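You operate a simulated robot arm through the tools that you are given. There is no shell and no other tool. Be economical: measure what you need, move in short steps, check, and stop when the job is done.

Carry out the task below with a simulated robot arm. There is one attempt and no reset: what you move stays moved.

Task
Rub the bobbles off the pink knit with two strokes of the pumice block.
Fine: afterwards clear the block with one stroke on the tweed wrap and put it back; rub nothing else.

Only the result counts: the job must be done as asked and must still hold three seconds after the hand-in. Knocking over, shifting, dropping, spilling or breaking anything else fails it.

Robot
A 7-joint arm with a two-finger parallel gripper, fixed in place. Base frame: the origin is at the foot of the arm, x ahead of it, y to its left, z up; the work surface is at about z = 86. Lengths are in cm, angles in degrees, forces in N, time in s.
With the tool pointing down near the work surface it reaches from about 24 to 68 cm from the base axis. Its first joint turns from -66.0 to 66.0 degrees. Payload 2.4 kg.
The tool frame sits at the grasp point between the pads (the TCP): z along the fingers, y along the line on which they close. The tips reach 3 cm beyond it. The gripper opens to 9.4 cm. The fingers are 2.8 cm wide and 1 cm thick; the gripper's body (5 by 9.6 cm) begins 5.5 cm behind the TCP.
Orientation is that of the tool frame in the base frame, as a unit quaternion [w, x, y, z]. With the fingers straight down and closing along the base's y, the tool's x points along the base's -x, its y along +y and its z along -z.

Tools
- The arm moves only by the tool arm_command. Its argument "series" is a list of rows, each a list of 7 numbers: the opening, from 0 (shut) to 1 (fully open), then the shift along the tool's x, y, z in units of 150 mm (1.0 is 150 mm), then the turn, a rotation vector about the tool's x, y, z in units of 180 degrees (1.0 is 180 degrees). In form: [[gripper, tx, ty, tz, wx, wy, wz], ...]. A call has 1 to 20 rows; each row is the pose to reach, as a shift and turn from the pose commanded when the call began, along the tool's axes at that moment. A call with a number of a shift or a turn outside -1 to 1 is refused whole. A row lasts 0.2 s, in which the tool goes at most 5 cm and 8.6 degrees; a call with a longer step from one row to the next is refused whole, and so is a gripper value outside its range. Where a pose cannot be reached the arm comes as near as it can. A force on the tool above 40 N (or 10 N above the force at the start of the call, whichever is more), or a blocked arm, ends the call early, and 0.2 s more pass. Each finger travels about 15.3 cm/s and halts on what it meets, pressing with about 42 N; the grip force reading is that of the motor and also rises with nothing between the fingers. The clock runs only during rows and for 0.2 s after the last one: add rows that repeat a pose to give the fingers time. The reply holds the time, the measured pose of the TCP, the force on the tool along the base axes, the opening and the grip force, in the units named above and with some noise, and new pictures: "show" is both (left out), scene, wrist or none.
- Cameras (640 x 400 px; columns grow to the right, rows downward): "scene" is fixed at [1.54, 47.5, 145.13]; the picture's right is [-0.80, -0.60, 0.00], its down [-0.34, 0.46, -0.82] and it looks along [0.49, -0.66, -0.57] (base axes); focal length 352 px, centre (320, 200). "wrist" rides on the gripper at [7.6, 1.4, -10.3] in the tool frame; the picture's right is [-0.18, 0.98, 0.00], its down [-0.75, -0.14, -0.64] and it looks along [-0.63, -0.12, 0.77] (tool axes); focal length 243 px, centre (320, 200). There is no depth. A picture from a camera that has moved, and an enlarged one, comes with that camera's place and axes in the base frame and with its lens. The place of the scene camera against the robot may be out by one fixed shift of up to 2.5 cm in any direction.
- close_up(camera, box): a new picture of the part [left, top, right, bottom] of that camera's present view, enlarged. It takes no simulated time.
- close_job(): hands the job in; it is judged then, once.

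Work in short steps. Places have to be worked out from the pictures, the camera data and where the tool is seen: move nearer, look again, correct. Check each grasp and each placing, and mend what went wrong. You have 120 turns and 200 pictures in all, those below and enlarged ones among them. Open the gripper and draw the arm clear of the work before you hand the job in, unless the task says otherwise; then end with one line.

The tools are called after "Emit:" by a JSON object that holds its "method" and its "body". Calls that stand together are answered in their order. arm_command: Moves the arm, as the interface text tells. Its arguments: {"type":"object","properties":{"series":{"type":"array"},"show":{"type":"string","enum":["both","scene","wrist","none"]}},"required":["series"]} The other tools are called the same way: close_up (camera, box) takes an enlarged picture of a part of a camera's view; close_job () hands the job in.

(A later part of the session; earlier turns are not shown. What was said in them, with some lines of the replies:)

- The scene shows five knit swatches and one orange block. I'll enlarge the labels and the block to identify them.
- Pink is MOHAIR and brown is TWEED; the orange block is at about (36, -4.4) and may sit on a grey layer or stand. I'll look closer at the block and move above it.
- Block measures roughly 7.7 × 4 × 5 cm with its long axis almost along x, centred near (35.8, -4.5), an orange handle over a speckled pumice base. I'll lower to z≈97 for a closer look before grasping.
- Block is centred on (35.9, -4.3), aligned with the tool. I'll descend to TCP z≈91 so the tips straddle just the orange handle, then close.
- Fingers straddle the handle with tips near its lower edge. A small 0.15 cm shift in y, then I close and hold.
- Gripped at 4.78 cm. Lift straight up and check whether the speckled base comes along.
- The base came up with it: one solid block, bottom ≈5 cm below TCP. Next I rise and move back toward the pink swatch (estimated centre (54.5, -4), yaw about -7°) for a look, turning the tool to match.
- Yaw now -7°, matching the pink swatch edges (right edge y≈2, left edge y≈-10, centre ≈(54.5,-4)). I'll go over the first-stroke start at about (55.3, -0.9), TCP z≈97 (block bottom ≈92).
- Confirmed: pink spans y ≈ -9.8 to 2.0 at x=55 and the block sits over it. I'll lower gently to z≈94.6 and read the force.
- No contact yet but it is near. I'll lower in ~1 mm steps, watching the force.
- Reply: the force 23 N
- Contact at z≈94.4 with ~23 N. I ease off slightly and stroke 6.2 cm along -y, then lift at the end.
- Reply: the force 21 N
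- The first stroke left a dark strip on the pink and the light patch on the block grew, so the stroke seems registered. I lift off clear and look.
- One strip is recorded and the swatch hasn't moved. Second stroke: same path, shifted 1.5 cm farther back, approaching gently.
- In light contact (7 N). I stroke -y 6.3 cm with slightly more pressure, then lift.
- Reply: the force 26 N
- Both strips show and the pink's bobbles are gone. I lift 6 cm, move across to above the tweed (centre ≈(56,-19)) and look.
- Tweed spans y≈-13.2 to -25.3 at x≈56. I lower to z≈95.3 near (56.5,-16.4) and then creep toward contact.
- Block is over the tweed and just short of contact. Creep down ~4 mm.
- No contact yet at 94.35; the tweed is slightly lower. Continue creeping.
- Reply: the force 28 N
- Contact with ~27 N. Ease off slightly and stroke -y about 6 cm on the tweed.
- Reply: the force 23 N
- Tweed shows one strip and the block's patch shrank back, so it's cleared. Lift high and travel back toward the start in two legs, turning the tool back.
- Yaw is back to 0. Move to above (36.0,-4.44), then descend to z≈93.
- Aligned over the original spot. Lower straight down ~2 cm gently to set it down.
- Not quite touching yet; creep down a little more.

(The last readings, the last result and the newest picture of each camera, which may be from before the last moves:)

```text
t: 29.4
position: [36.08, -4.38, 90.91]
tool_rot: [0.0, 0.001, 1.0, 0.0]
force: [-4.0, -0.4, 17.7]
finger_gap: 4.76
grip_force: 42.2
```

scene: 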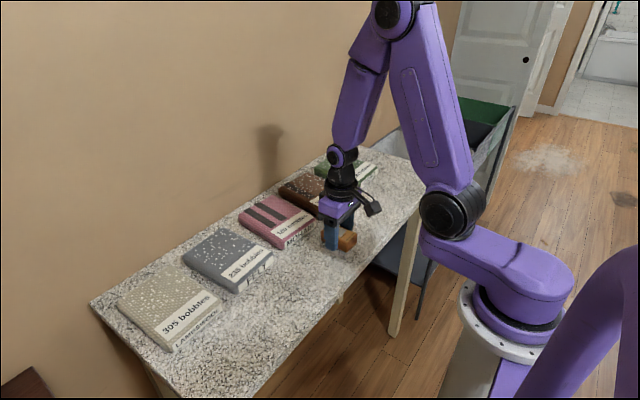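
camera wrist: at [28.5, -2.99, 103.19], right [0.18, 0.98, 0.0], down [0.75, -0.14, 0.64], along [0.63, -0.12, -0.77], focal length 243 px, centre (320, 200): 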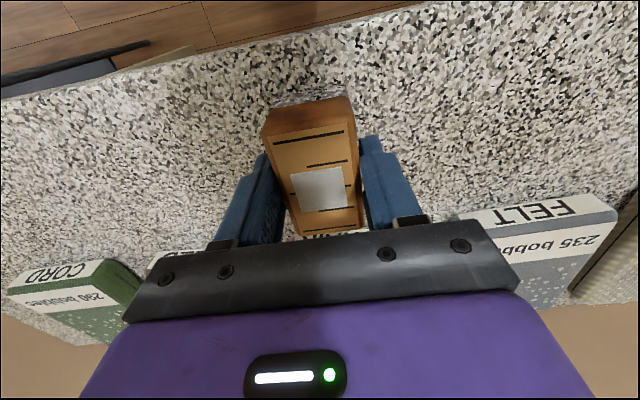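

It's on the table (18 N). Ease up slightly, open gradually, then rise straight up.

Emit:
{"method": "arm_command", "body": {"series": [[0.2, 0, 0, -0.006, 0, 0, 0], [0.55, 0, 0, -0.006, 0, 0, 0], [0.8, 0, 0, -0.006, 0, 0, 0], [1, 0, 0, -0.006, 0, 0, 0], [1, 0, 0, -0.006, 0, 0, 0], [1, 0, 0, -0.15, 0, 0, 0], [1, 0, 0, -0.4, 0, 0, 0], [1, 0, 0, -0.7, 0, 0, 0], [1, 0, 0, -1, 0, 0, 0], [1, 0, 0, -1, 0, 0, 0]]}}

Emit:
{"method": "close_up", "body": {"camera": "scene", "box": [310, 220, 370, 275]}}

Emit:
{"method": "close_up", "body": {"camera": "scene", "box": [220, 130, 390, 270]}}

```text
t: 31.6
position: [36.05, -4.5, 106.01]
tool_rot: [0.0, 0.0, 1.0, 0.001]
force: [-0.1, -0.2, -0.6]
finger_gap: 9.41
grip_force: 0.1
camera wrist: at [28.38, -2.99, 116.2], right [0.18, 0.98, 0.0], down [0.75, -0.14, 0.64], along [0.63, -0.12, -0.77], focal length 243 px, centre (320, 200)
```

scene: 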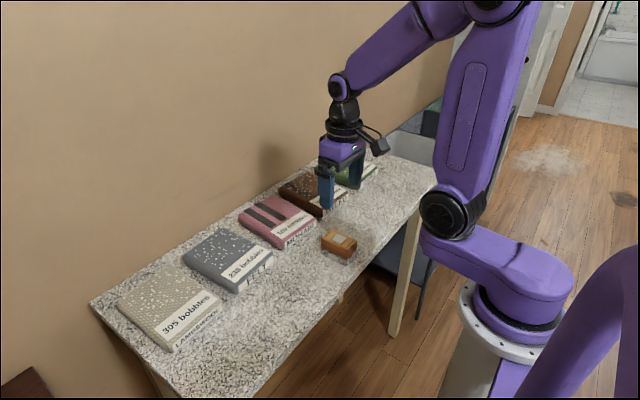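
wrist: 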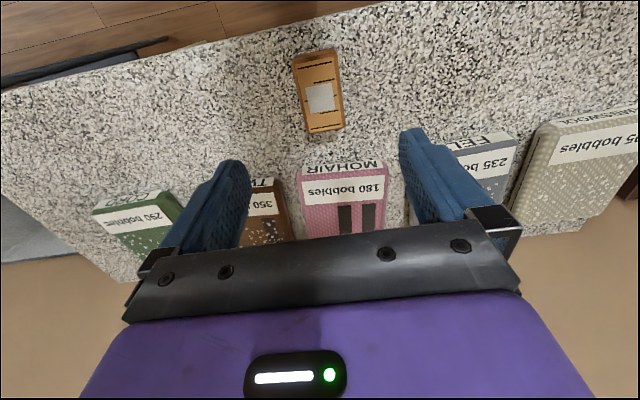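

```text
7.27 times, centred on (340, 248) of scene
camera zoom: at [1.54, 47.5, 145.13], right [-0.8, -0.6, 0.0], down [-0.34, 0.46, -0.82], along [0.49, -0.66, -0.57], focal length 2564 px, centre (174, -146)
```

zoom: 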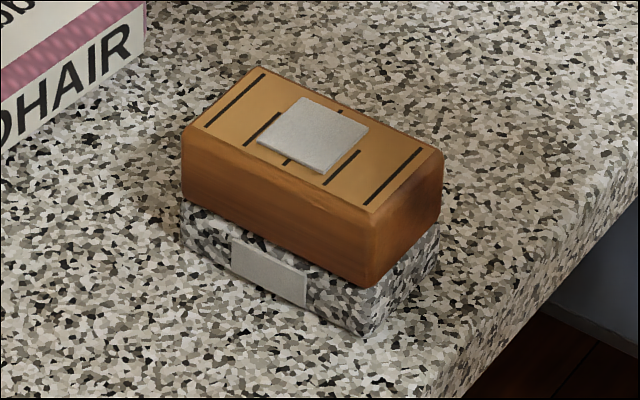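

```text
2.86 times, centred on (305, 200) of scene
camera zoom: at [1.54, 47.5, 145.13], right [-0.8, -0.6, 0.0], down [-0.34, 0.46, -0.82], along [0.49, -0.66, -0.57], focal length 1007 px, centre (363, 200)
```

zoom: 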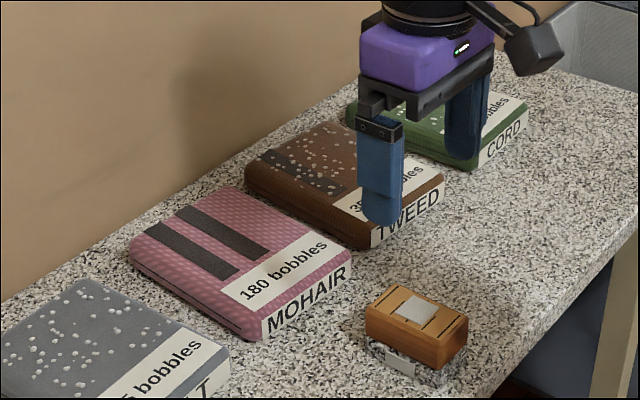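

The block is back within about a millimetre of its start, standing flat, with its patch back to its original size. The pink shows two strips and no bobbles, the tweed shows one strip, and the arm is clear with the gripper open, so I'm handing in.

Emit:
{"method": "close_job", "body": {}}

```text
The job is handed in.
```

I rubbed the bobbles off the pink knit with two strokes, cleared the block with one stroke on the tweed, and put it back where it started; nothing else was rubbed or moved.
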